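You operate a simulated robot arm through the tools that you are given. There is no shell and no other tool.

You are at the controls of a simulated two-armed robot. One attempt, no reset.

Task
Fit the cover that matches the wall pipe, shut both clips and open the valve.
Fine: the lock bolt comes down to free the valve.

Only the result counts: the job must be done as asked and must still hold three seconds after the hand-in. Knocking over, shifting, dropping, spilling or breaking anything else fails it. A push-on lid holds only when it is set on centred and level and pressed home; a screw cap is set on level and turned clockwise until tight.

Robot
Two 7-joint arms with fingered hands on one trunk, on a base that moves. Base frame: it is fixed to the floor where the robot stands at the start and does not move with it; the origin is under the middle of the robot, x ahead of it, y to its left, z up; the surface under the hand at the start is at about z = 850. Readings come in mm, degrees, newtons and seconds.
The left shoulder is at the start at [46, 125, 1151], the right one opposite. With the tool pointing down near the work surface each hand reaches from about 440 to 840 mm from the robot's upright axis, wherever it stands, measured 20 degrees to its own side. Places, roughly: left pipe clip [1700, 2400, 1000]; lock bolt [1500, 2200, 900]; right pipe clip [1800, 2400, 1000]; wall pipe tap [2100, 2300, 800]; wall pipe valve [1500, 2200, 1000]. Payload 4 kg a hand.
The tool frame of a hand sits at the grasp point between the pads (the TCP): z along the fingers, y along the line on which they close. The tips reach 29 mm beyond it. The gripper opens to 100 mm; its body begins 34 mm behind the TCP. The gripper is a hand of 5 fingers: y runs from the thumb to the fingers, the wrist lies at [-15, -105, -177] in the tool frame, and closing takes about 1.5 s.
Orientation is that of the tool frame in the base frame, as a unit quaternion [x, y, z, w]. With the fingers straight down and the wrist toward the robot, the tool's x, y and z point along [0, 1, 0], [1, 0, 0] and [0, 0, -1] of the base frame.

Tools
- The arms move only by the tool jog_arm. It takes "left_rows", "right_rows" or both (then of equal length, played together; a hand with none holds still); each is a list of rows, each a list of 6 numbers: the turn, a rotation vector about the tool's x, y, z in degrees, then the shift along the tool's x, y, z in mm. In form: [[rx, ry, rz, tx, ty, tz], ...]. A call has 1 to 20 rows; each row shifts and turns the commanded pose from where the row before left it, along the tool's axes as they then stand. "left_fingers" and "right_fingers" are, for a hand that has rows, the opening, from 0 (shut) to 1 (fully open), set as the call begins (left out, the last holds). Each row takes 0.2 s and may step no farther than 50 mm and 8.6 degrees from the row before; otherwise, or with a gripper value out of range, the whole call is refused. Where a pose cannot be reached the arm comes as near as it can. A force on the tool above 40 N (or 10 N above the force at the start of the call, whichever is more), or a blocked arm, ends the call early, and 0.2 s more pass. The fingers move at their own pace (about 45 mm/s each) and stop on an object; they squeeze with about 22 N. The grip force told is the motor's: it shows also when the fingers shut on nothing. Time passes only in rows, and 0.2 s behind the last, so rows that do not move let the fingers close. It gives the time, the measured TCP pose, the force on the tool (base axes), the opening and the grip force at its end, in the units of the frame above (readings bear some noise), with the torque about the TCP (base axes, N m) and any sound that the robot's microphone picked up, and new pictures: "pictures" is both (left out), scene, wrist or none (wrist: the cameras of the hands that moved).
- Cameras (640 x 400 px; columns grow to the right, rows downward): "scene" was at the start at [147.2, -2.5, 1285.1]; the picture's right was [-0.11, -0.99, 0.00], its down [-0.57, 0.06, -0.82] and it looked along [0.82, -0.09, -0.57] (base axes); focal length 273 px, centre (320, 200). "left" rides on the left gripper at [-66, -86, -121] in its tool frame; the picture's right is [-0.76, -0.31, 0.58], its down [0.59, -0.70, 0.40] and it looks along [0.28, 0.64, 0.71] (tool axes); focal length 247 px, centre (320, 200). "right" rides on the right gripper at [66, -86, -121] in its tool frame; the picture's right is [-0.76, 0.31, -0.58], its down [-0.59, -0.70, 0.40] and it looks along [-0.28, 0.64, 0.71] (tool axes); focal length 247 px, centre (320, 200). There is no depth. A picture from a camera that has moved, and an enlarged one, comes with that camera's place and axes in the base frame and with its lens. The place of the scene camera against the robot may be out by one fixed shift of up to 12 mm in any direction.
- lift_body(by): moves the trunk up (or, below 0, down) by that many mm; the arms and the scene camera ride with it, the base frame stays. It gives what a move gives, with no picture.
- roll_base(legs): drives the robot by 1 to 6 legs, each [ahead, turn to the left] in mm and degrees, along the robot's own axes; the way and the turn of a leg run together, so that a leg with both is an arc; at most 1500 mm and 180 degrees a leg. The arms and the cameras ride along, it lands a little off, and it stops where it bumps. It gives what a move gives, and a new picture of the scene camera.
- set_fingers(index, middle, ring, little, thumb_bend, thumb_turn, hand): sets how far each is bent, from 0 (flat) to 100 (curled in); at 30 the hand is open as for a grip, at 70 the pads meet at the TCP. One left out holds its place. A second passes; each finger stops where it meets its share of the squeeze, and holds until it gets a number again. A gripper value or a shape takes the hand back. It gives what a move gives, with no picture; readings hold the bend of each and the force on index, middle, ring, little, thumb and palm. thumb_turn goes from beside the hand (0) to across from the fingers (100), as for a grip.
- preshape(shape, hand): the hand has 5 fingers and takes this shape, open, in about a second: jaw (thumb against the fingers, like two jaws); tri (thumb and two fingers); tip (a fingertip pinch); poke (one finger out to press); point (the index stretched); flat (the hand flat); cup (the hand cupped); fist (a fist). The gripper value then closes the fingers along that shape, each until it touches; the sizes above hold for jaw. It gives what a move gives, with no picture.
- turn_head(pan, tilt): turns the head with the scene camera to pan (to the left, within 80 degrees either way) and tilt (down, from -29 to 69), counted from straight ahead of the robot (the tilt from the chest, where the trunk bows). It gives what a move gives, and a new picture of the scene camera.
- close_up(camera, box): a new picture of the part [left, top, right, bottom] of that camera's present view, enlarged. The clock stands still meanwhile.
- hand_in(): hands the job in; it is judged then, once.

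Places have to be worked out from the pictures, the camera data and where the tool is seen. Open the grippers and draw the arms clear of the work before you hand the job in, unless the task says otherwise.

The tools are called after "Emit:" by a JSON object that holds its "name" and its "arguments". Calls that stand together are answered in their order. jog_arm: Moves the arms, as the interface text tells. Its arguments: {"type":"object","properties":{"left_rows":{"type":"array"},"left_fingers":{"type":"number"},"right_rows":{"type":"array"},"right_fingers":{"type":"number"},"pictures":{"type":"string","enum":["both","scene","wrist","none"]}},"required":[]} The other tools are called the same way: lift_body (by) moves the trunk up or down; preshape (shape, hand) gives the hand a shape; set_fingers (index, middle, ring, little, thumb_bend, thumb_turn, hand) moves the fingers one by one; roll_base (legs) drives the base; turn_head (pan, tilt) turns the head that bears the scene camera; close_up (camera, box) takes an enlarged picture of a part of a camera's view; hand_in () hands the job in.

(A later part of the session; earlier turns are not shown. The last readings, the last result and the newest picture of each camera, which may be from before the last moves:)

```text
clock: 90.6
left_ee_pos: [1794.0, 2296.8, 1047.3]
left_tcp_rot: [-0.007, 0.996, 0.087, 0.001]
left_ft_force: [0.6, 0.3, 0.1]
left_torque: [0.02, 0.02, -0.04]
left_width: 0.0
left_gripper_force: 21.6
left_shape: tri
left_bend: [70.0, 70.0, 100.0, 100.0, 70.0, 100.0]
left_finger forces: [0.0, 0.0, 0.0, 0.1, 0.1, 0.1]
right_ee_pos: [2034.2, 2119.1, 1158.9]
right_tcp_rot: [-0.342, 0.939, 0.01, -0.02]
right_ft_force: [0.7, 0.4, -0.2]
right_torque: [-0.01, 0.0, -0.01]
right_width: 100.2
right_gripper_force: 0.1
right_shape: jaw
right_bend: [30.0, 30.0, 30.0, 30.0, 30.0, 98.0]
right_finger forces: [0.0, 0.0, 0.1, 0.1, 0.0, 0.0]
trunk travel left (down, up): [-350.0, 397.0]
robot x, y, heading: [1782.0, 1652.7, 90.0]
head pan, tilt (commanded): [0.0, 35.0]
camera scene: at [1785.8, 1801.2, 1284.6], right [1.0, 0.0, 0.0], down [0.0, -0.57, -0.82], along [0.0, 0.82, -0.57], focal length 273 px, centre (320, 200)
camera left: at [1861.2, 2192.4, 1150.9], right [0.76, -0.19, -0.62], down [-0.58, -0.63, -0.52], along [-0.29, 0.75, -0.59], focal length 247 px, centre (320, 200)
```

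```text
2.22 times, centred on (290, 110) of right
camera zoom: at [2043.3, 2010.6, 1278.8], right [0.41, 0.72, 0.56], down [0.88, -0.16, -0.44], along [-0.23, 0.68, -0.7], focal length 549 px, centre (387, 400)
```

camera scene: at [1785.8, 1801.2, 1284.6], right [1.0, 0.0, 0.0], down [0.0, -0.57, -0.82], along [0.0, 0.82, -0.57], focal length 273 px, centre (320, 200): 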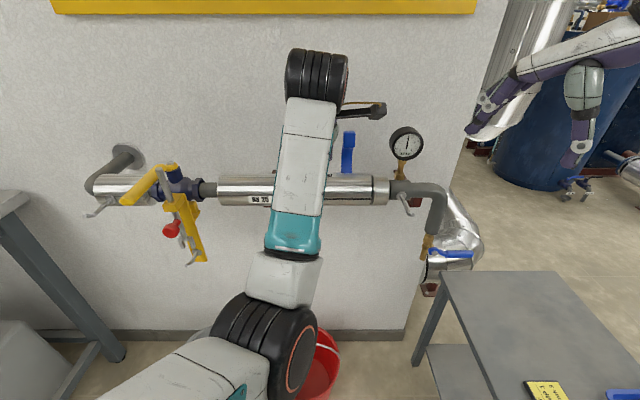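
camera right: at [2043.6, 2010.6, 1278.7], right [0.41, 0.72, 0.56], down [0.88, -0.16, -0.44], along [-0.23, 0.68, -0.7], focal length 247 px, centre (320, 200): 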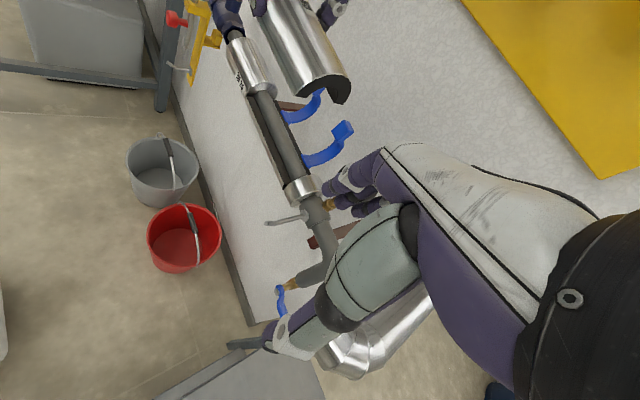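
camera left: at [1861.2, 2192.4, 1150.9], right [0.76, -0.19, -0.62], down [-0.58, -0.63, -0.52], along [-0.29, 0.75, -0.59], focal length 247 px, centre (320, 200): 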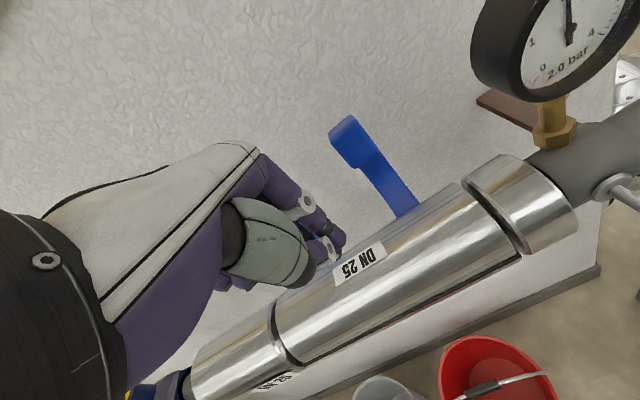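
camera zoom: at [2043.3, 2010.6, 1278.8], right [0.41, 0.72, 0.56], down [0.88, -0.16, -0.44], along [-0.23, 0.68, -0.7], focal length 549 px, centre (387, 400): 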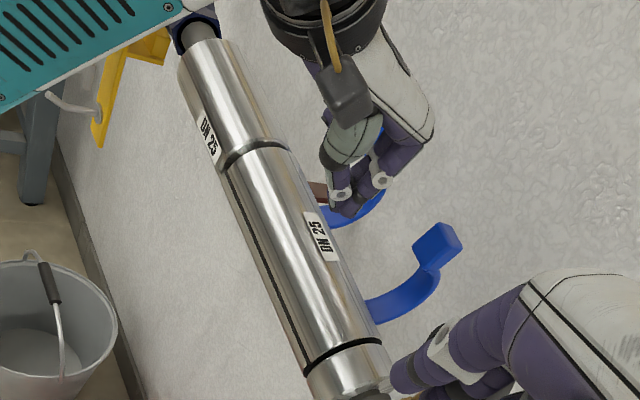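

The fingertips are right above the crown. I lower toward it in small steps until I feel contact.

Emit:
{"name": "jog_arm", "arguments": {"left_rows": [[0, 0, 0, 0, -2.3, 13], [0, 0, 0, 0, -2.1, 12], [0, 0, 0, 0, -0.5, 3], [0, 0, 0, 0, -0.5, 3], [0, 0, 0, 0, 0, 0]], "pictures": "none"}}

```text
clock: 91.8
left_ee_pos: [1793.4, 2294.8, 1015.7]
left_tcp_rot: [-0.008, 0.996, 0.087, 0.001]
left_ft_force: [-0.4, 0.2, 0.3]
left_torque: [0.01, 0.01, -0.03]
left_width: 0.0
left_gripper_force: 22.0
left_shape: tri
left_bend: [70.0, 70.0, 100.0, 100.0, 70.0, 100.0]
left_finger forces: [0.0, 0.0, 0.1, 0.0, 0.0, 0.0]
right_ee_pos: [2033.5, 2118.0, 1159.8]
right_tcp_rot: [-0.341, 0.94, 0.009, -0.021]
right_ft_force: [0.3, 0.3, -0.5]
right_torque: [0.01, -0.03, -0.03]
right_width: 99.9
right_gripper_force: 0.0
right_shape: jaw
right_bend: [30.0, 30.0, 30.0, 30.0, 30.0, 98.0]
right_finger forces: [0.1, 0.0, 0.0, 0.0, 0.1, 0.0]
trunk travel left (down, up): [-350.0, 397.0]
robot x, y, heading: [1781.6, 1646.7, 89.9]
head pan, tilt (commanded): [0.0, 35.0]
```

No contact yet; I continue downward in 2 mm steps.

Emit:
{"name": "jog_arm", "arguments": {"left_rows": [[0, 0, 0, 0, -0.4, 2], [0, 0, 0, 0, -0.4, 2], [0, 0, 0, 0, -0.4, 2], [0, 0, 0, 0, -0.4, 2], [0, 0, 0, 0, 0, 0]], "pictures": "none"}}

```text
clock: 93.0
left_ee_pos: [1793.6, 2292.5, 1012.6]
left_tcp_rot: [-0.007, 0.996, 0.091, 0.001]
left_ft_force: [-2.5, 0.1, 27.4]
left_torque: [0.1, 0.2, 0.01]
left_width: 0.1
left_gripper_force: 21.8
left_shape: tri
left_bend: [70.0, 70.0, 100.0, 100.0, 70.0, 100.0]
left_finger forces: [0.0, 27.1, 0.0, 0.0, 41.6, 0.1]
right_ee_pos: [2033.2, 2116.5, 1160.5]
right_tcp_rot: [-0.342, 0.939, 0.01, -0.021]
right_ft_force: [0.7, 0.2, 1.1]
right_torque: [-0.01, -0.01, 0.04]
right_width: 99.9
right_gripper_force: 0.1
right_shape: jaw
right_bend: [30.0, 30.0, 30.0, 30.0, 30.0, 98.0]
right_finger forces: [0.0, 0.0, 0.0, 0.0, 0.0, 0.1]
trunk travel left (down, up): [-350.0, 397.0]
robot x, y, heading: [1782.0, 1647.1, 90.1]
head pan, tilt (commanded): [0.0, 35.0]
```

It presses with 27 N on the crown and holds firm. I check the seam, then lift off.

Emit:
{"name": "close_up", "arguments": {"camera": "left", "box": [300, 150, 580, 370]}}

Emit:
{"name": "close_up", "arguments": {"camera": "right", "box": [240, 60, 340, 190]}}

Emit:
{"name": "jog_arm", "arguments": {"left_rows": [[0, 0, 0, 0, 1, -6], [0, 0, 0, 0, 3.4, -19.7], [0, 0, 0, 0, 5.2, -29.5], [0, 0, 0, 0, 5.2, -29.5], [0, 0, 0, 0, -30, -30], [0, 0, 0, 0, -40, -20], [0, 0, 0, 25, -30, -10], [0, 0, 0, 40, -10, 0], [0, 0, 0, 40, 0, 0], [0, 0, 0, 40, 0, 0], [0, 0, 0, 0, 0, 0]]}}

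```text
1.82 times, centred on (440, 260) of left
camera zoom: at [1861.0, 2187.5, 1115.1], right [0.76, -0.19, -0.62], down [-0.58, -0.63, -0.52], along [-0.29, 0.76, -0.58], focal length 449 px, centre (102, 91)
```

zoom: 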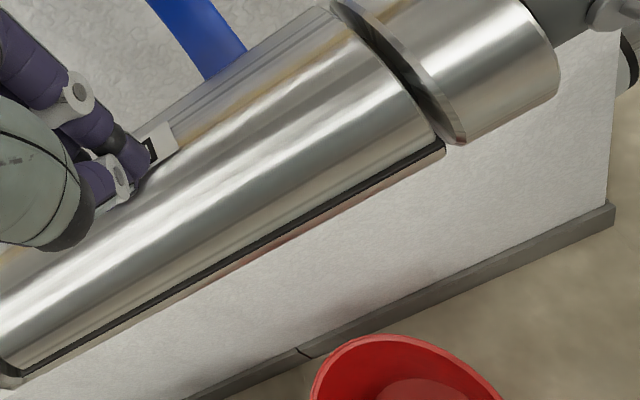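

```text
3.08 times, centred on (290, 125) of right
camera zoom: at [2043.2, 2007.9, 1280.0], right [0.41, 0.72, 0.56], down [0.88, -0.16, -0.44], along [-0.23, 0.68, -0.7], focal length 760 px, centre (412, 431)
```

zoom: 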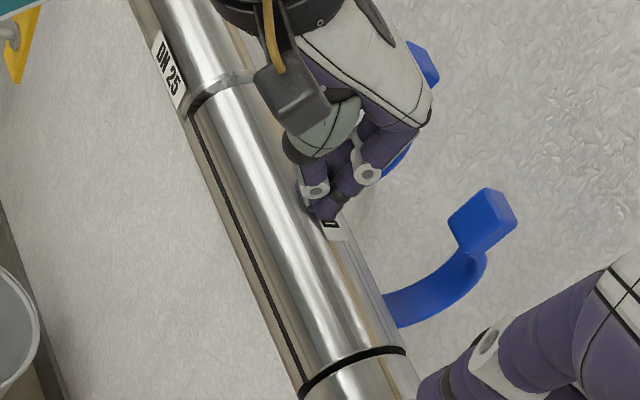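

```text
clock: 95.4
left_ee_pos: [1651.6, 2209.1, 1106.1]
left_tcp_rot: [-0.008, 0.996, 0.088, 0.0]
left_ft_force: [-0.5, -0.2, 0.1]
left_torque: [0.0, -0.01, -0.01]
left_width: 0.0
left_gripper_force: 21.8
left_shape: tri
left_bend: [70.0, 70.0, 100.0, 100.0, 70.0, 100.0]
left_finger forces: [0.0, 0.0, 0.0, 0.0, 0.0, 0.0]
left hand out of reach, approached as far as the arm can: row 6, 7, 8
right_ee_pos: [2033.0, 2117.7, 1159.6]
right_tcp_rot: [-0.341, 0.94, 0.01, -0.021]
right_ft_force: [0.4, 0.1, -0.6]
right_torque: [-0.01, 0.0, 0.0]
right_width: 100.0
right_gripper_force: 0.1
right_shape: jaw
right_bend: [30.0, 30.0, 30.0, 30.0, 30.0, 98.0]
right_finger forces: [0.0, 0.0, 0.1, 0.0, 0.0, 0.0]
trunk travel left (down, up): [-350.0, 397.0]
robot x, y, heading: [1786.3, 1651.9, 90.2]
head pan, tilt (commanded): [0.0, 35.0]
camera scene: at [1785.9, 1801.2, 1284.6], right [1.0, 0.0, 0.0], down [0.0, -0.57, -0.82], along [0.0, 0.82, -0.57], focal length 273 px, centre (320, 200)
camera left: at [1718.8, 2104.5, 1209.0], right [0.76, -0.19, -0.62], down [-0.58, -0.63, -0.52], along [-0.29, 0.75, -0.59], focal length 247 px, centre (320, 200)
```

scene: 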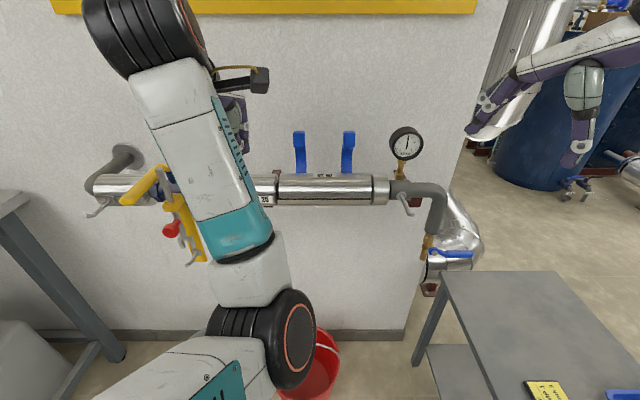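
left: 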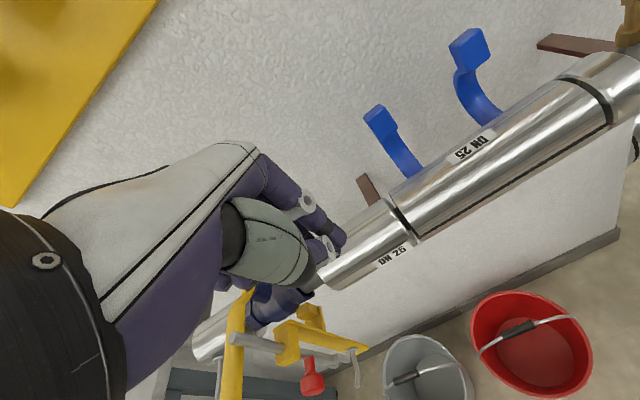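

The left hand is clear. Now for the clips: I triangulate the tabs with a zoom from the left wrist camera, which sees both clearly.

Emit:
{"name": "close_up", "arguments": {"camera": "left", "box": [340, 10, 520, 200]}}

Emit:
{"name": "close_up", "arguments": {"camera": "scene", "box": [250, 110, 420, 230]}}

Emit:
{"name": "close_up", "arguments": {"camera": "right", "box": [250, 60, 380, 190]}}

```text
2.11 times, centred on (430, 105) of left
camera zoom: at [1718.8, 2104.5, 1209.0], right [0.76, -0.19, -0.62], down [-0.58, -0.63, -0.52], along [-0.29, 0.75, -0.59], focal length 520 px, centre (88, 400)
```

zoom: 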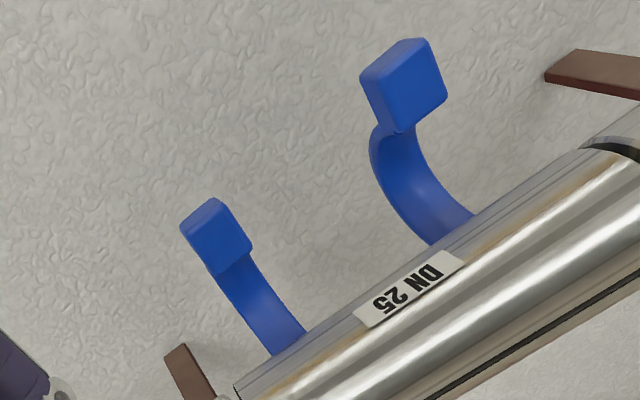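

```text
3.33 times, centred on (335, 170) of scene
camera zoom: at [1785.9, 1801.2, 1284.6], right [1.0, 0.0, 0.0], down [0.0, -0.57, -0.82], along [0.0, 0.82, -0.57], focal length 910 px, centre (270, 300)
```

zoom: 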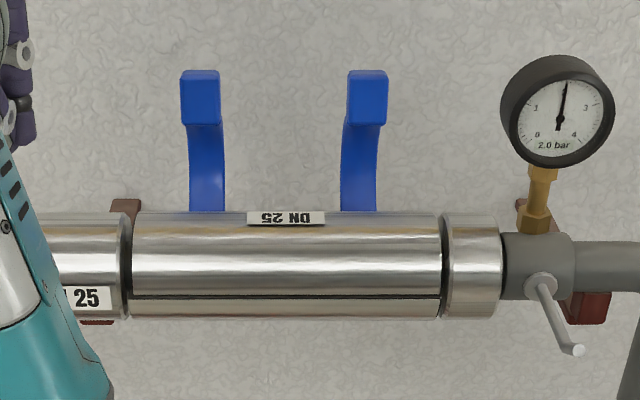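

```text
3.08 times, centred on (315, 125) of right
camera zoom: at [2043.5, 2010.6, 1278.8], right [0.41, 0.72, 0.56], down [0.88, -0.16, -0.44], along [-0.23, 0.68, -0.7], focal length 760 px, centre (335, 431)
```

zoom: 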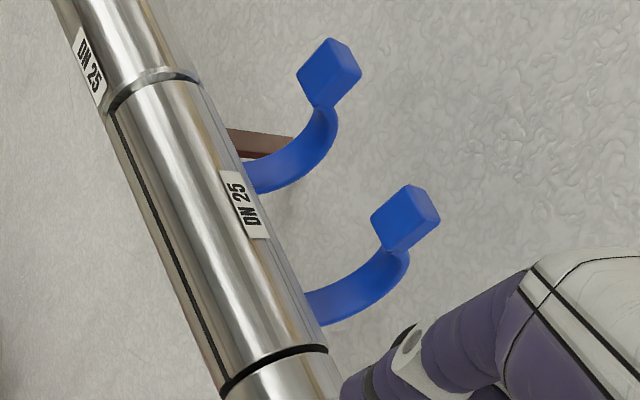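

Tabs triangulated: right clip tab centre (1849, 2360, 1045), left clip tab centre (1739, 2361, 1044), each about 26 mm wide. I bring the right hand back to natural yaw in tri shape and over to x 1851, well above the gauge.

Emit:
{"name": "preshape", "arguments": {"hand": "right", "shape": "tri"}}

Emit:
{"name": "jog_arm", "arguments": {"right_rows": [[0, 0, 8, 0, 0, -10], [0, 0, 8, 0, 0, -10], [0, 0, 8, 0, 0, -10], [0, 0, 8, 0, 0, -5], [0, 0, 8, 0, 0, 0], [0, 0, 0, 0, 0, 0]], "pictures": "none"}}

```text
clock: 96.3
left_ee_pos: [1651.0, 2208.1, 1105.9]
left_tcp_rot: [-0.008, 0.996, 0.087, 0.0]
left_ft_force: [0.2, 0.7, 0.0]
left_torque: [-0.02, -0.04, 0.0]
left_width: 0.0
left_gripper_force: 22.0
left_shape: tri
left_bend: [70.0, 70.0, 100.0, 100.0, 70.0, 100.0]
left_finger forces: [0.1, 0.0, 0.0, 0.0, 0.1, 0.0]
right_ee_pos: [2033.1, 2120.0, 1159.6]
right_tcp_rot: [-0.341, 0.94, 0.011, -0.021]
right_ft_force: [-0.5, -0.2, -0.7]
right_torque: [0.01, -0.02, -0.03]
right_width: 99.6
right_gripper_force: 0.0
right_shape: tri
right_bend: [30.0, 30.0, 99.0, 99.0, 30.0, 98.0]
right_finger forces: [0.0, 0.0, 0.0, 0.0, 0.0, 0.0]
trunk travel left (down, up): [-350.0, 397.0]
robot x, y, heading: [1784.7, 1648.0, 89.8]
head pan, tilt (commanded): [0.0, 35.0]
```

```text
clock: 97.7
left_ee_pos: [1651.5, 2209.2, 1106.2]
left_tcp_rot: [-0.007, 0.996, 0.088, 0.0]
left_ft_force: [0.1, -0.3, 0.3]
left_torque: [0.03, 0.02, 0.03]
left_width: 0.1
left_gripper_force: 21.7
left_shape: tri
left_bend: [70.0, 70.0, 100.0, 100.0, 70.0, 100.0]
left_finger forces: [0.1, 0.0, 0.0, 0.1, 0.0, 0.1]
right_ee_pos: [2035.0, 2118.9, 1194.1]
right_tcp_rot: [0.002, 1.0, 0.002, -0.022]
right_ft_force: [0.7, 0.4, 0.0]
right_torque: [0.01, 0.0, 0.02]
right_width: 99.8
right_gripper_force: 0.2
right_shape: tri
right_bend: [30.0, 30.0, 99.0, 99.0, 30.0, 98.0]
right_finger forces: [0.1, 0.0, 0.0, 0.0, 0.0, 0.0]
trunk travel left (down, up): [-350.0, 397.0]
robot x, y, heading: [1784.7, 1648.9, 89.8]
head pan, tilt (commanded): [0.0, 35.0]
```

Right hand is natural again (2.5° roll remaining, which I remove). I move it to (1851, 2230, 1175).

Emit:
{"name": "jog_arm", "arguments": {"right_rows": [[0, -2.5, 0, 36.8, 22.2, 0], [0, 0, 0, 36.8, 22.2, 4], [0, 0, 0, 36.8, 22.2, 5], [0, 0, 0, 36.8, 22.2, 5], [0, 0, 0, 36.8, 22.2, 5], [0, 0, 0, 0, 0, 0]]}}

```text
clock: 99.1
left_ee_pos: [1650.5, 2208.8, 1106.0]
left_tcp_rot: [-0.008, 0.996, 0.088, 0.0]
left_ft_force: [-0.6, -0.3, -0.4]
left_torque: [0.01, -0.01, -0.01]
left_width: 0.1
left_gripper_force: 22.3
left_shape: tri
left_bend: [70.0, 70.0, 100.0, 100.0, 70.0, 100.0]
left_finger forces: [0.0, 0.1, 0.0, 0.0, 0.0, 0.1]
right_ee_pos: [1850.7, 2228.3, 1175.8]
right_tcp_rot: [0.002, 1.0, 0.003, -0.002]
right_ft_force: [0.0, 1.3, 0.3]
right_torque: [0.0, 0.01, 0.04]
right_width: 100.0
right_gripper_force: 0.0
right_shape: tri
right_bend: [30.0, 30.0, 99.0, 99.0, 30.0, 98.0]
right_finger forces: [0.0, 0.0, 0.0, 0.1, 0.0, 0.1]
trunk travel left (down, up): [-350.0, 397.0]
robot x, y, heading: [1782.6, 1647.6, 90.0]
head pan, tilt (commanded): [0.0, 35.0]
camera scene: at [1786.1, 1801.1, 1284.6], right [1.0, 0.0, 0.0], down [0.0, -0.57, -0.82], along [0.0, 0.82, -0.57], focal length 273 px, centre (320, 200)
camera right: at [1786.4, 2142.7, 1295.6], right [0.76, 0.3, 0.58], down [0.59, -0.7, -0.4], along [0.28, 0.64, -0.71], focal length 247 px, centre (320, 200)
```

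scene: 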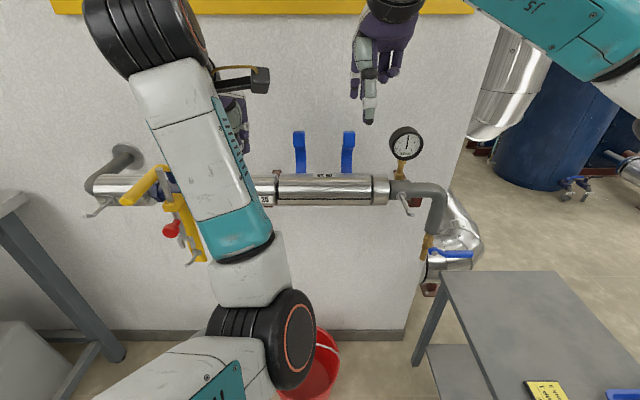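
right: 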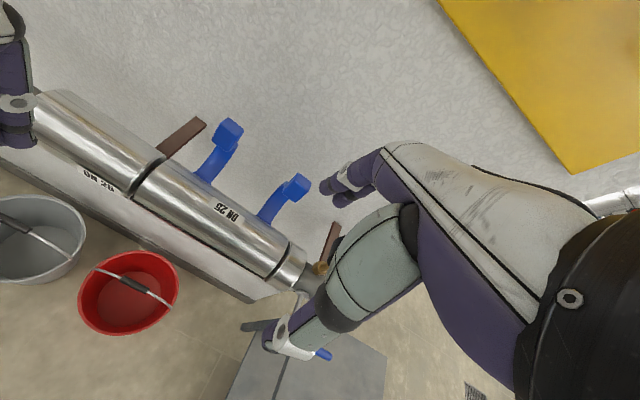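

The right hand hangs in front of the right clip. I move 107 mm toward the wall, above the tab, so that the fingers come behind it.

Emit:
{"name": "jog_arm", "arguments": {"right_rows": [[0, 0, 0, 0, 36, 5], [0, 0, 0, 0, 36, 5], [0, 0, 0, 0, 35, 10], [0, 0, 0, 0, 0, 20], [0, 0, 0, 0, 0, 0]]}}

Emit:
{"name": "close_up", "arguments": {"camera": "left", "box": [380, 0, 580, 140]}}

Emit:
{"name": "close_up", "arguments": {"camera": "right", "box": [180, 100, 400, 300]}}

```text
clock: 100.3
left_ee_pos: [1651.1, 2208.1, 1105.9]
left_tcp_rot: [-0.008, 0.996, 0.088, 0.0]
left_ft_force: [0.2, -0.3, 0.8]
left_torque: [-0.02, -0.02, 0.02]
left_width: 0.1
left_gripper_force: 21.5
left_shape: tri
left_bend: [70.0, 70.0, 100.0, 100.0, 70.0, 100.0]
left_finger forces: [0.0, 0.1, 0.0, 0.0, 0.0, 0.0]
right_ee_pos: [1851.2, 2335.5, 1137.6]
right_tcp_rot: [0.001, 1.0, 0.003, -0.001]
right_ft_force: [0.0, -0.5, -0.7]
right_torque: [0.0, -0.02, -0.02]
right_width: 99.9
right_gripper_force: 0.1
right_shape: tri
right_bend: [30.0, 30.0, 99.0, 99.0, 30.0, 98.0]
right_finger forces: [0.0, 0.0, 0.0, 0.1, 0.0, 0.1]
trunk travel left (down, up): [-350.0, 397.0]
robot x, y, heading: [1785.1, 1648.5, 89.8]
head pan, tilt (commanded): [0.0, 35.0]
camera scene: at [1785.5, 1801.2, 1284.6], right [1.0, 0.0, 0.0], down [0.0, -0.57, -0.82], along [0.0, 0.82, -0.57], focal length 273 px, centre (320, 200)
camera right: at [1785.3, 2249.6, 1257.4], right [0.76, 0.3, 0.58], down [0.59, -0.7, -0.4], along [0.28, 0.64, -0.71], focal length 247 px, centre (320, 200)
```

scene: 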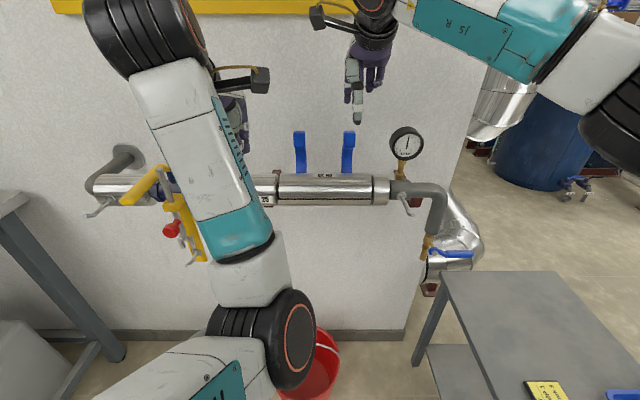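
right: 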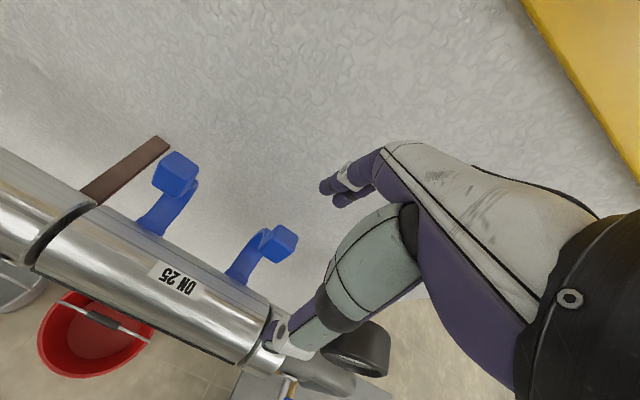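

```text
2.86 times, centred on (480, 70) of left
camera zoom: at [1718.7, 2104.7, 1209.0], right [0.76, -0.19, -0.62], down [-0.58, -0.63, -0.52], along [-0.29, 0.75, -0.59], focal length 706 px, centre (-137, 571)
```

zoom: 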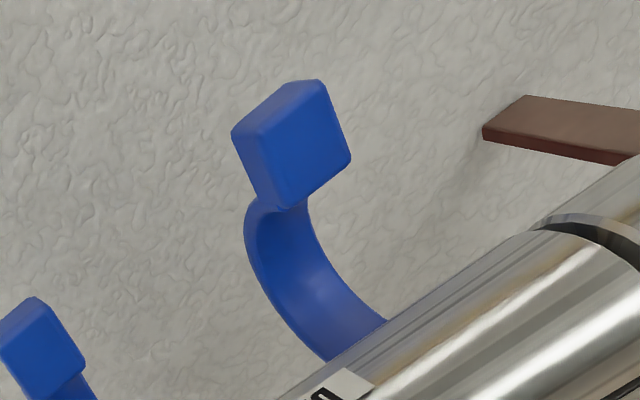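

```text
2.00 times, centred on (290, 200) of right
camera zoom: at [1785.3, 2249.6, 1257.4], right [0.76, 0.3, 0.58], down [0.59, -0.7, -0.4], along [0.28, 0.64, -0.71], focal length 494 px, centre (380, 200)
```

zoom: 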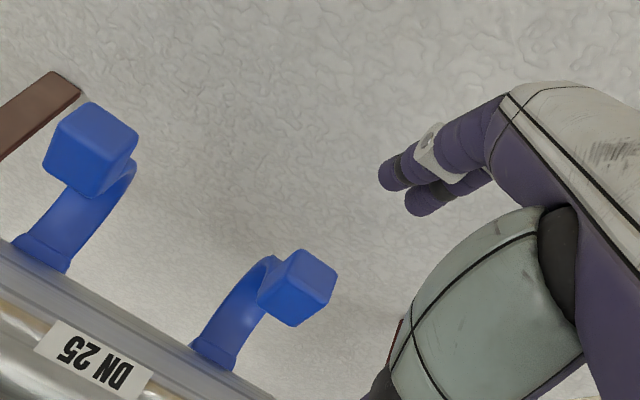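

The fingers point down behind the plane of the tab (about y 2385). I lower 75 mm so the fingertips come behind the tab.

Emit:
{"name": "jog_arm", "arguments": {"right_rows": [[0, 0, 0, 0, 0, 20], [0, 0, 0, 0, 0, 20], [0, 0, 0, 0, 0, 20], [0, 0, 0, 0, 0, 15], [0, 0, 0, 0, 0, 0]]}}

Emit:
{"name": "close_up", "arguments": {"camera": "left", "box": [360, 0, 580, 140]}}

Emit:
{"name": "close_up", "arguments": {"camera": "right", "box": [180, 100, 400, 300]}}

```text
clock: 101.5
left_ee_pos: [1650.2, 2209.0, 1104.8]
left_tcp_rot: [-0.008, 0.996, 0.088, 0.0]
left_ft_force: [0.5, -0.2, 1.0]
left_torque: [0.02, -0.04, 0.02]
left_width: 0.0
left_gripper_force: 22.5
left_shape: tri
left_bend: [70.0, 70.0, 100.0, 100.0, 70.0, 100.0]
left_finger forces: [0.0, 0.0, 0.0, 0.0, 0.0, 0.0]
right_ee_pos: [1851.9, 2336.7, 1062.3]
right_tcp_rot: [0.001, 1.0, 0.003, 0.0]
right_ft_force: [-0.3, 0.2, -0.1]
right_torque: [0.02, 0.05, -0.01]
right_width: 99.6
right_gripper_force: 0.0
right_shape: tri
right_bend: [30.0, 30.0, 99.0, 99.0, 30.0, 98.0]
right_finger forces: [0.0, 0.0, 0.1, 0.0, 0.1, 0.0]
trunk travel left (down, up): [-350.0, 397.0]
robot x, y, heading: [1781.7, 1647.2, 89.8]
head pan, tilt (commanded): [0.0, 35.0]
camera scene: at [1785.6, 1801.2, 1284.6], right [1.0, 0.0, 0.0], down [0.0, -0.57, -0.82], along [0.0, 0.82, -0.57], focal length 273 px, centre (320, 200)
camera right: at [1785.6, 2251.1, 1182.8], right [0.76, 0.3, 0.58], down [0.59, -0.7, -0.4], along [0.28, 0.64, -0.71], focal length 247 px, centre (320, 200)
```

scene: 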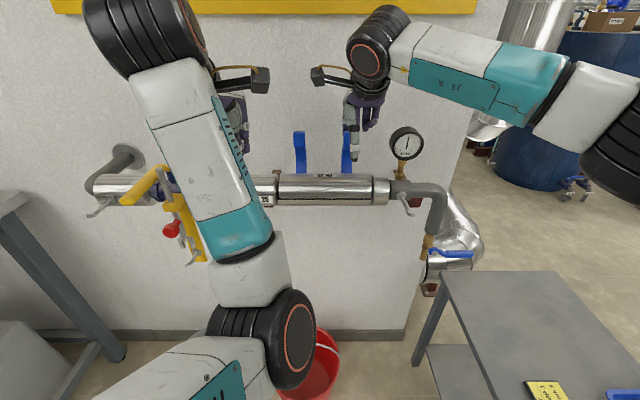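
right: 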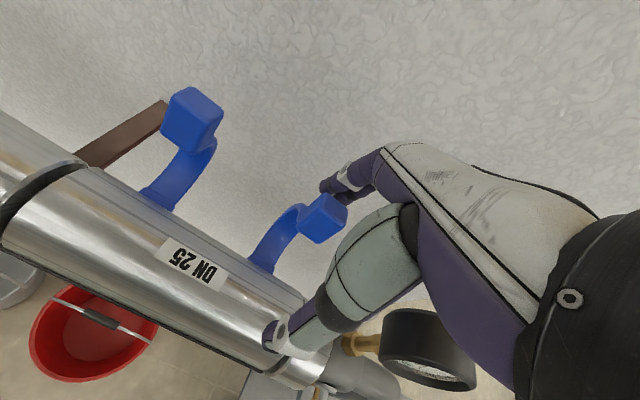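

```text
2.86 times, centred on (470, 70) of left
camera zoom: at [1718.8, 2104.6, 1209.1], right [0.76, -0.19, -0.62], down [-0.58, -0.63, -0.52], along [-0.29, 0.75, -0.59], focal length 706 px, centre (-109, 571)
```

zoom: 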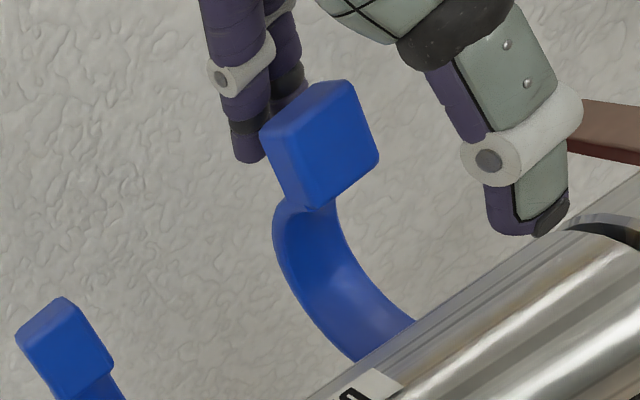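

```text
2.00 times, centred on (290, 200) of right
camera zoom: at [1785.6, 2251.1, 1182.8], right [0.76, 0.3, 0.58], down [0.59, -0.7, -0.4], along [0.28, 0.64, -0.71], focal length 494 px, centre (380, 200)
```

zoom: 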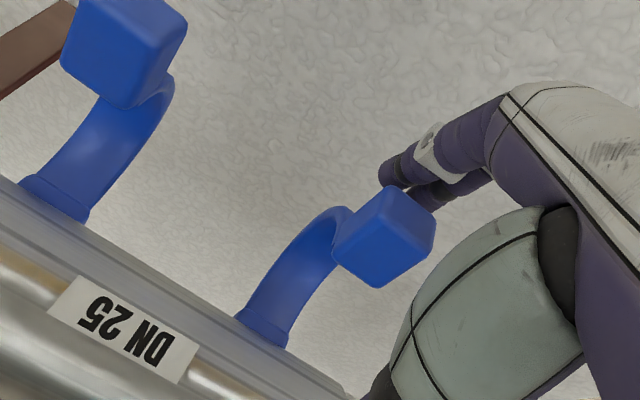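

The left camera shows two fingers behind the tab and the thumb in front of it. I pull toward me in small steps to swing the clip over.

Emit:
{"name": "jog_arm", "arguments": {"right_rows": [[0, 0, 0, 0, -8, 0], [0, 0, 0, 0, -8, 0], [0, 0, 0, 0, -8, 0], [0, 0, 0, 0, -8, 0], [0, 0, 0, 0, -8, 0], [0, 0, 0, 0, 0, 0]]}}

Emit:
{"name": "close_up", "arguments": {"camera": "left", "box": [360, 0, 580, 140]}}

```text
clock: 102.9
left_ee_pos: [1652.0, 2209.0, 1106.6]
left_tcp_rot: [-0.007, 0.996, 0.089, 0.0]
left_ft_force: [-0.3, 0.9, 0.6]
left_torque: [0.03, 0.01, 0.03]
left_width: 0.0
left_gripper_force: 22.2
left_shape: tri
left_bend: [70.0, 70.0, 100.0, 100.0, 70.0, 100.0]
left_finger forces: [0.0, 0.1, 0.0, 0.0, 0.0, 0.1]
right_ee_pos: [1852.2, 2297.3, 1064.1]
right_tcp_rot: [0.001, 1.0, 0.002, -0.001]
right_ft_force: [0.3, -0.3, 0.3]
right_torque: [-0.01, 0.0, -0.04]
right_width: 100.1
right_gripper_force: 0.0
right_shape: tri
right_bend: [30.0, 30.0, 99.0, 99.0, 30.0, 98.0]
right_finger forces: [0.3, 0.0, 0.0, 0.0, 0.1, 0.1]
trunk travel left (down, up): [-350.0, 397.0]
robot x, y, heading: [1783.4, 1646.8, 90.0]
head pan, tilt (commanded): [0.0, 35.0]
camera scene: at [1785.7, 1801.3, 1284.6], right [1.0, 0.0, 0.0], down [0.0, -0.57, -0.82], along [0.0, 0.82, -0.57], focal length 273 px, centre (320, 200)
camera right: at [1786.1, 2212.3, 1183.4], right [0.76, 0.3, 0.58], down [0.59, -0.7, -0.4], along [0.28, 0.64, -0.71], focal length 247 px, centre (320, 200)
```

scene: 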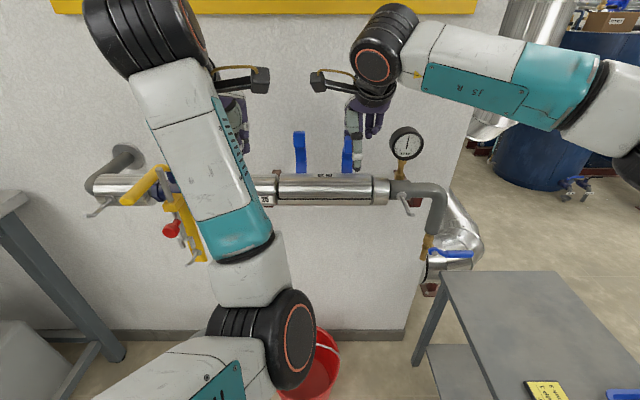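
right: 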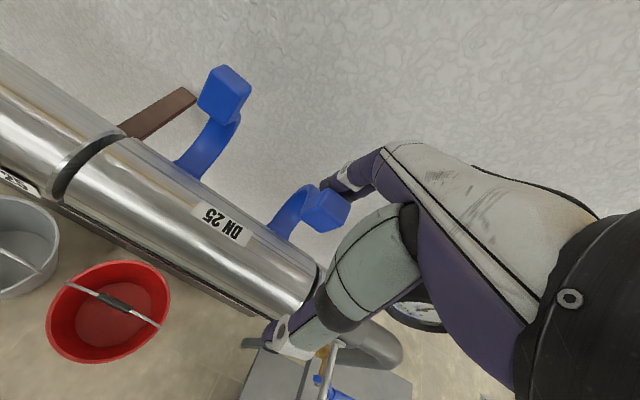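

```text
2.86 times, centred on (470, 70) of left
camera zoom: at [1718.9, 2104.7, 1209.0], right [0.76, -0.19, -0.62], down [-0.58, -0.63, -0.52], along [-0.29, 0.75, -0.59], focal length 706 px, centre (-109, 571)
```

zoom: 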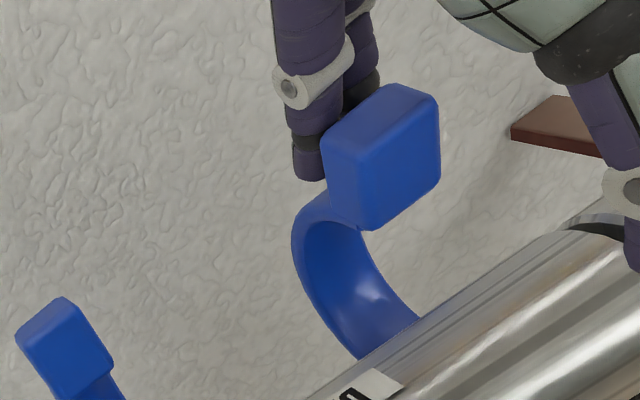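

The clip swings freely with the fingers. I keep pulling, lowering slightly as the tab comes over the top.

Emit:
{"name": "jog_arm", "arguments": {"right_rows": [[0, 0, 0, 0, -8, 1], [0, 0, 0, 0, -8, 2], [0, 0, 0, 0, -8, 2], [0, 0, 0, 0, -8, 3], [0, 0, 0, 0, -8, 4], [0, 0, 0, 0, 0, 0]]}}

Emit:
{"name": "close_up", "arguments": {"camera": "left", "box": [360, 0, 620, 170]}}

```text
clock: 104.3
left_ee_pos: [1651.5, 2209.0, 1105.8]
left_tcp_rot: [-0.008, 0.996, 0.088, 0.0]
left_ft_force: [0.8, 0.5, 0.2]
left_torque: [0.01, 0.02, -0.01]
left_width: 0.2
left_gripper_force: 22.3
left_shape: tri
left_bend: [70.0, 70.0, 100.0, 100.0, 70.0, 100.0]
left_finger forces: [0.1, 0.0, 0.0, 0.0, 0.0, 0.0]
right_ee_pos: [1850.3, 2256.7, 1049.5]
right_tcp_rot: [0.001, 1.0, 0.003, -0.001]
right_ft_force: [0.1, -0.2, -0.8]
right_torque: [-0.02, -0.01, 0.02]
right_width: 99.7
right_gripper_force: 0.0
right_shape: tri
right_bend: [30.0, 30.0, 99.0, 99.0, 30.0, 98.0]
right_finger forces: [0.0, 0.1, 0.0, 0.0, 0.0, 0.0]
trunk travel left (down, up): [-350.0, 397.0]
robot x, y, heading: [1783.3, 1648.6, 89.6]
head pan, tilt (commanded): [0.0, 35.0]
camera scene: at [1785.7, 1801.3, 1284.6], right [1.0, 0.0, 0.0], down [0.0, -0.57, -0.82], along [0.0, 0.82, -0.57], focal length 273 px, centre (320, 200)
camera right: at [1784.8, 2171.2, 1170.2], right [0.76, 0.3, 0.58], down [0.59, -0.7, -0.4], along [0.28, 0.64, -0.71], focal length 247 px, centre (320, 200)
```

scene: 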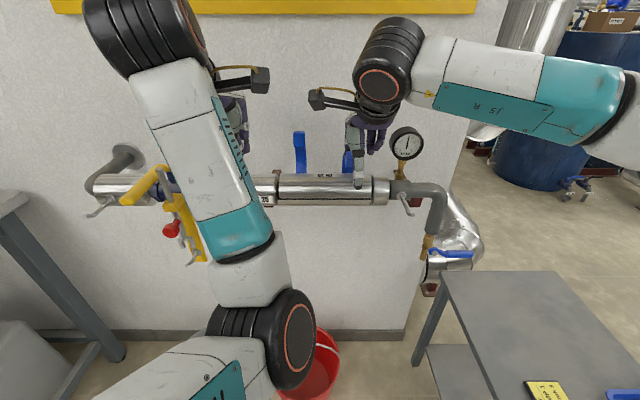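
right: 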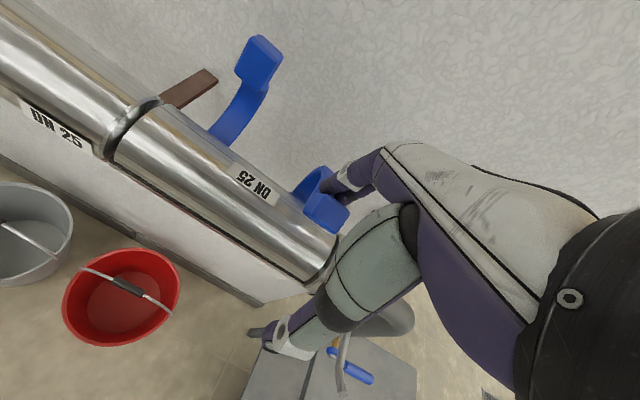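

```text
2.35 times, centred on (490, 85) of left
camera zoom: at [1718.9, 2104.7, 1209.0], right [0.76, -0.19, -0.62], down [-0.58, -0.63, -0.52], along [-0.29, 0.75, -0.59], focal length 581 px, centre (-80, 471)
```

zoom: 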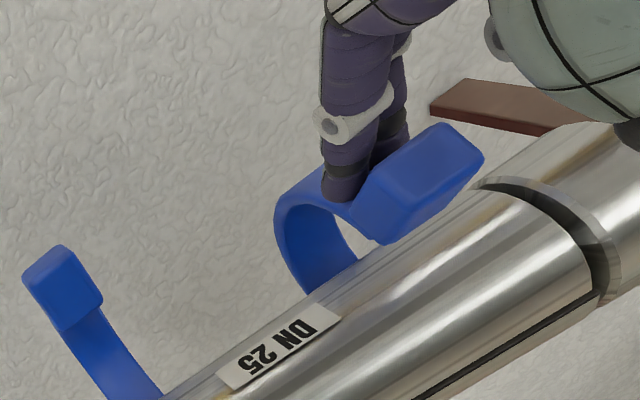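

The clip is about halfway over. I follow its arc, toward me and then down, with the fingertips on the outer side of the tab.

Emit:
{"name": "jog_arm", "arguments": {"right_rows": [[0, 0, 0, 0, -11, 1], [0, 0, 0, 0, -11, 3], [0, 0, 0, 0, -11, 4], [0, 0, 0, 0, -10, 5], [0, 0, 0, 0, 0, 0]]}}

Emit:
{"name": "close_up", "arguments": {"camera": "left", "box": [360, 0, 620, 170]}}

```text
clock: 105.5
left_ee_pos: [1650.9, 2209.6, 1106.7]
left_tcp_rot: [-0.009, 0.996, 0.088, 0.0]
left_ft_force: [-0.8, -0.1, 0.8]
left_torque: [0.04, 0.0, 0.01]
left_width: 0.0
left_gripper_force: 21.7
left_shape: tri
left_bend: [70.0, 70.0, 100.0, 100.0, 70.0, 100.0]
left_finger forces: [0.0, 0.0, 0.0, 0.1, 0.0, 0.0]
right_ee_pos: [1851.7, 2216.5, 1036.7]
right_tcp_rot: [0.001, 1.0, 0.003, -0.001]
right_ft_force: [-0.2, 0.4, -0.6]
right_torque: [0.0, -0.01, 0.05]
right_width: 99.8
right_gripper_force: 0.2
right_shape: tri
right_bend: [30.0, 30.0, 99.0, 99.0, 30.0, 98.0]
right_finger forces: [0.0, 0.0, 0.1, 0.1, 0.0, 0.1]
trunk travel left (down, up): [-350.0, 397.0]
robot x, y, heading: [1783.5, 1645.2, 90.0]
head pan, tilt (commanded): [0.0, 35.0]
camera scene: at [1785.7, 1801.3, 1284.6], right [1.0, 0.0, 0.0], down [0.0, -0.57, -0.82], along [0.0, 0.82, -0.57], focal length 273 px, centre (320, 200)
camera right: at [1785.5, 2129.6, 1156.6], right [0.76, 0.3, 0.58], down [0.59, -0.7, -0.4], along [0.28, 0.64, -0.71], focal length 247 px, centre (320, 200)
```

scene: 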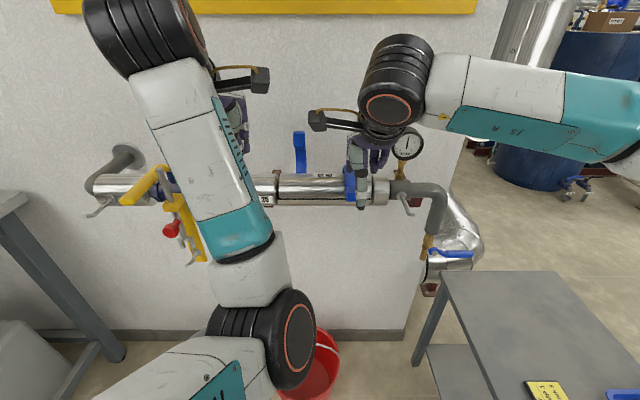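
right: 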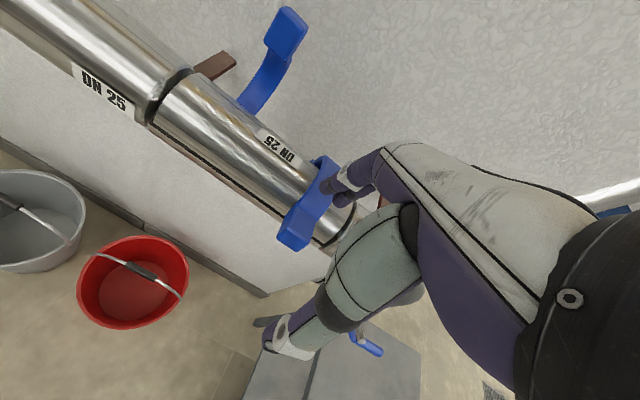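

```text
2.35 times, centred on (490, 85) of left
camera zoom: at [1718.9, 2104.7, 1209.0], right [0.76, -0.19, -0.62], down [-0.58, -0.63, -0.52], along [-0.29, 0.75, -0.59], focal length 581 px, centre (-80, 471)
```

zoom: 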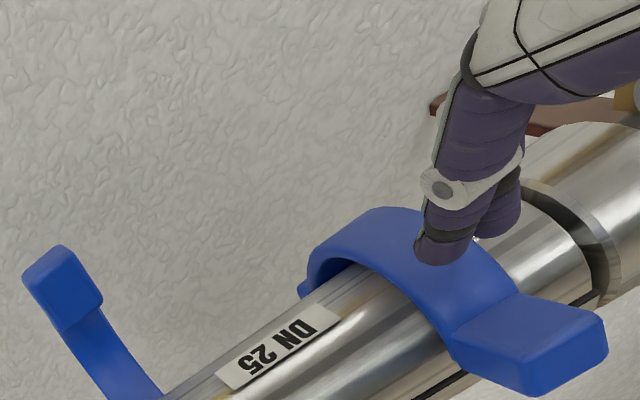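

The clip has tipped over onto the cover by itself. I move the fingers out in front and up to look at how far it is closed.

Emit:
{"name": "jog_arm", "arguments": {"right_rows": [[0, 0, 0, 0, -5, -25], [0, 0, 0, 0, -30, -25], [0, 0, 0, 0, -30, 0], [0, 0, 0, -30, 0, -10], [0, 0, 0, 0, 0, 0]]}}

Emit:
{"name": "close_up", "arguments": {"camera": "left", "box": [360, 0, 620, 170]}}

Emit:
{"name": "close_up", "arguments": {"camera": "right", "box": [220, 60, 400, 260]}}

Emit:
{"name": "close_up", "arguments": {"camera": "scene", "box": [250, 120, 420, 230]}}

```text
clock: 106.7
left_ee_pos: [1651.3, 2208.9, 1105.8]
left_tcp_rot: [-0.008, 0.996, 0.088, 0.0]
left_ft_force: [-0.2, 0.5, -0.4]
left_torque: [-0.03, -0.01, 0.03]
left_width: 0.0
left_gripper_force: 22.0
left_shape: tri
left_bend: [70.0, 70.0, 100.0, 100.0, 70.0, 100.0]
left_finger forces: [0.1, 0.0, 0.1, 0.0, 0.0, 0.0]
right_ee_pos: [1880.7, 2149.2, 1097.1]
right_tcp_rot: [0.001, 1.0, 0.003, -0.001]
right_ft_force: [0.5, -0.3, -0.2]
right_torque: [-0.05, 0.02, 0.02]
right_width: 100.0
right_gripper_force: 0.1
right_shape: tri
right_bend: [30.0, 30.0, 99.0, 99.0, 30.0, 98.0]
right_finger forces: [0.0, 0.1, 0.1, 0.0, 0.0, 0.0]
trunk travel left (down, up): [-350.0, 397.0]
robot x, y, heading: [1783.3, 1651.8, 89.8]
head pan, tilt (commanded): [0.0, 35.0]
camera scene: at [1785.4, 1801.3, 1284.6], right [1.0, 0.0, 0.0], down [0.0, -0.57, -0.82], along [0.0, 0.82, -0.57], focal length 273 px, centre (320, 200)
camera right: at [1815.3, 2063.5, 1217.5], right [0.76, 0.3, 0.58], down [0.59, -0.7, -0.4], along [0.28, 0.64, -0.71], focal length 247 px, centre (320, 200)
```

scene: 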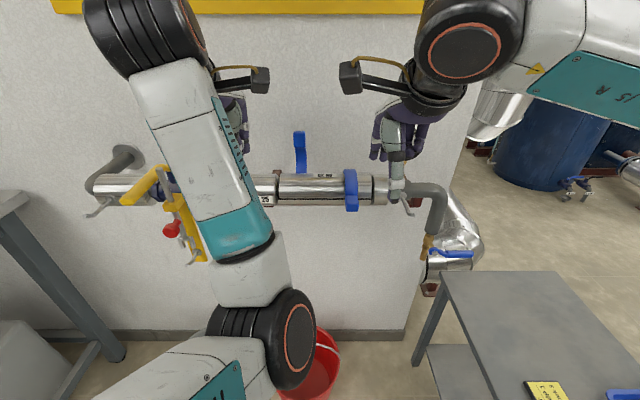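
right: 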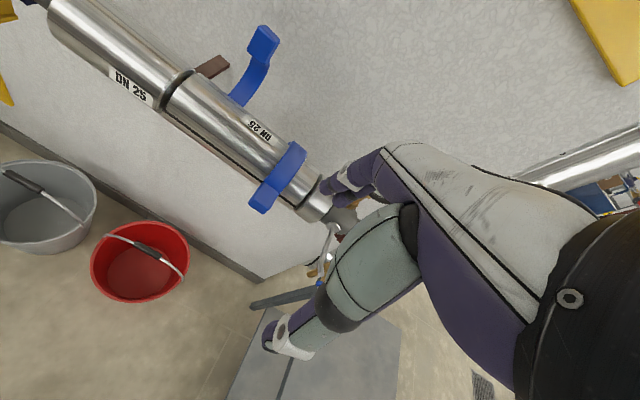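

```text
2.35 times, centred on (490, 85) of left
camera zoom: at [1718.5, 2104.7, 1208.9], right [0.76, -0.19, -0.62], down [-0.58, -0.63, -0.52], along [-0.29, 0.75, -0.59], focal length 581 px, centre (-80, 471)
```

zoom: 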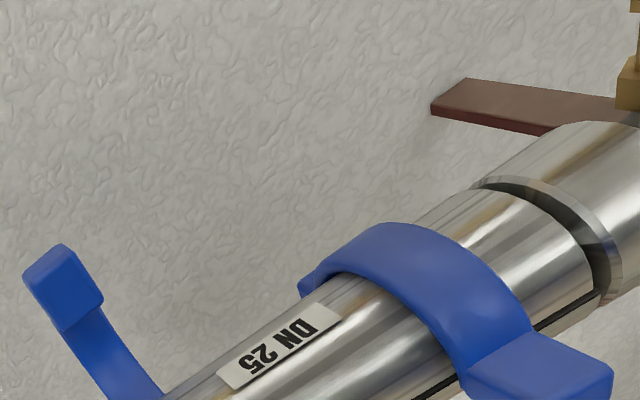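

```text
2.00 times, centred on (310, 160) of right
camera zoom: at [1815.3, 2063.5, 1217.5], right [0.76, 0.3, 0.58], down [0.59, -0.7, -0.4], along [0.28, 0.64, -0.71], focal length 494 px, centre (340, 280)
```

zoom: 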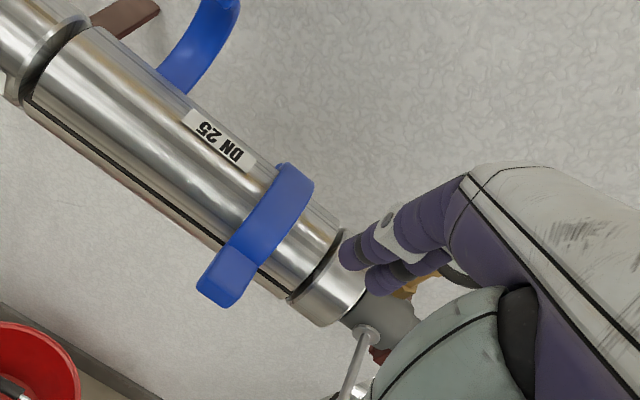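

```text
3.64 times, centred on (335, 175) of scene
camera zoom: at [1785.4, 1801.3, 1284.6], right [1.0, 0.0, 0.0], down [0.0, -0.57, -0.82], along [0.0, 0.82, -0.57], focal length 993 px, centre (266, 291)
```

zoom: 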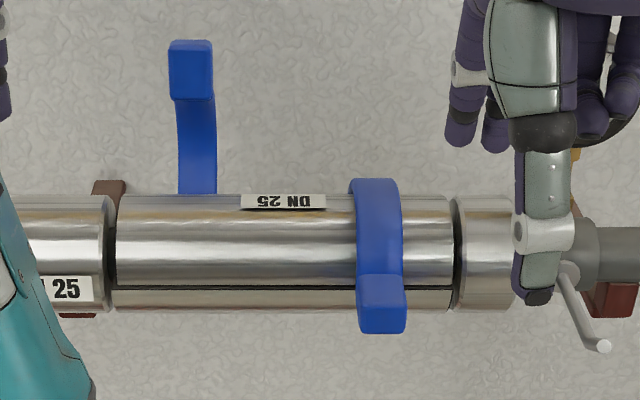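

The right clip lies over the cover, its tab in front. I close the right fingers and go above the tab to press it down shut.

Emit:
{"name": "jog_arm", "arguments": {"right_rows": [[0, 0, 0, 17, 0, 0], [0, 0, 0, 17, 0, 0], [0, 0, 0, 0, 0, 0], [0, 0, 0, 0, 0, 0], [0, 0, 0, 0, 0, 0], [0, 0, 0, 0, 32, 0], [0, 0, 0, 0, 32, 10], [0, 0, 0, 0, 31, 20], [0, 0, 0, 0, 0, 20], [0, 0, 0, 0, 0, 0]], "right_fingers": 0}}

Emit:
{"name": "close_up", "arguments": {"camera": "left", "box": [400, 20, 640, 200]}}

Emit:
{"name": "close_up", "arguments": {"camera": "scene", "box": [250, 120, 420, 230]}}

```text
clock: 108.9
left_ee_pos: [1651.7, 2209.1, 1105.7]
left_tcp_rot: [-0.008, 0.996, 0.088, 0.0]
left_ft_force: [0.2, 0.6, -0.7]
left_torque: [0.0, -0.01, -0.04]
left_width: 0.0
left_gripper_force: 22.6
left_shape: tri
left_bend: [70.0, 70.0, 100.0, 100.0, 70.0, 100.0]
left_finger forces: [0.1, 0.0, 0.1, 0.0, 0.0, 0.1]
right_ee_pos: [1846.2, 2244.8, 1047.7]
right_tcp_rot: [0.001, 1.0, 0.002, -0.001]
right_ft_force: [0.1, -1.1, 0.3]
right_torque: [0.02, 0.0, -0.01]
right_width: 0.0
right_gripper_force: 22.4
right_shape: tri
right_bend: [70.0, 70.0, 100.0, 100.0, 70.0, 100.0]
right_finger forces: [0.0, 0.1, 0.1, 0.0, 0.1, 0.1]
trunk travel left (down, up): [-350.0, 397.0]
robot x, y, heading: [1781.7, 1647.4, 90.0]
head pan, tilt (commanded): [0.0, 35.0]
camera scene: at [1785.6, 1801.2, 1284.6], right [1.0, 0.0, 0.0], down [0.0, -0.57, -0.82], along [0.0, 0.82, -0.57], focal length 273 px, centre (320, 200)
camera right: at [1781.2, 2159.2, 1168.1], right [0.76, 0.3, 0.58], down [0.59, -0.7, -0.4], along [0.28, 0.64, -0.71], focal length 247 px, centre (320, 200)
```

scene: 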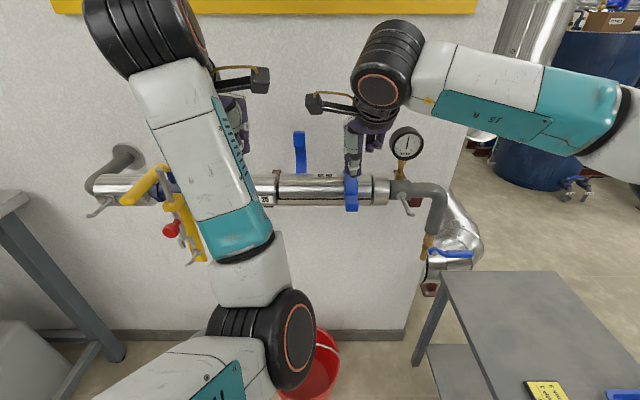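
right: 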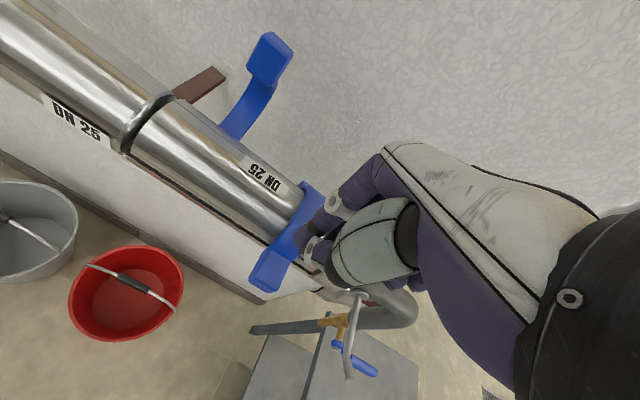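

```text
2.22 times, centred on (520, 110) of left
camera zoom: at [1718.8, 2104.7, 1209.0], right [0.76, -0.19, -0.62], down [-0.58, -0.63, -0.52], along [-0.29, 0.75, -0.59], focal length 549 px, centre (-124, 400)
```

zoom: 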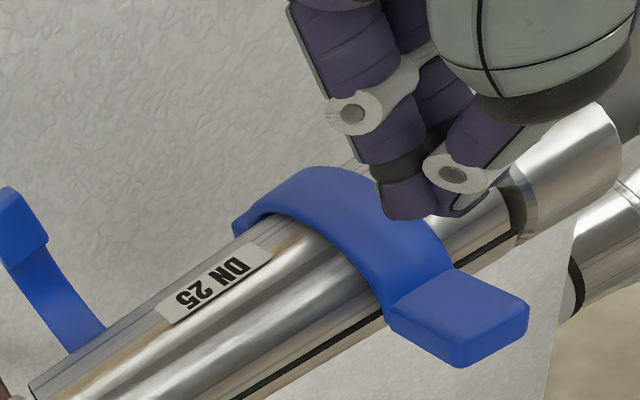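

```text
3.64 times, centred on (335, 175) of scene
camera zoom: at [1785.6, 1801.2, 1284.6], right [1.0, 0.0, 0.0], down [0.0, -0.57, -0.82], along [0.0, 0.82, -0.57], focal length 993 px, centre (266, 291)
```

zoom: 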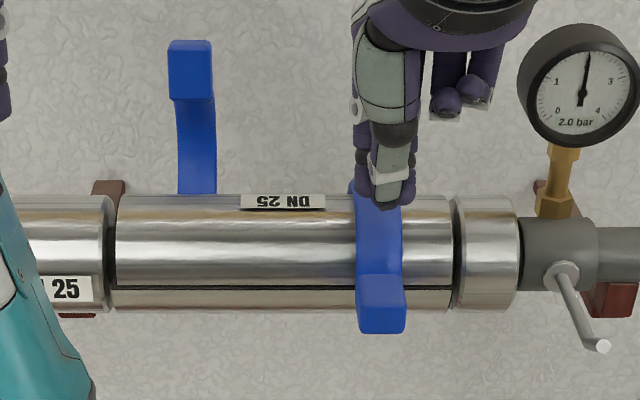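

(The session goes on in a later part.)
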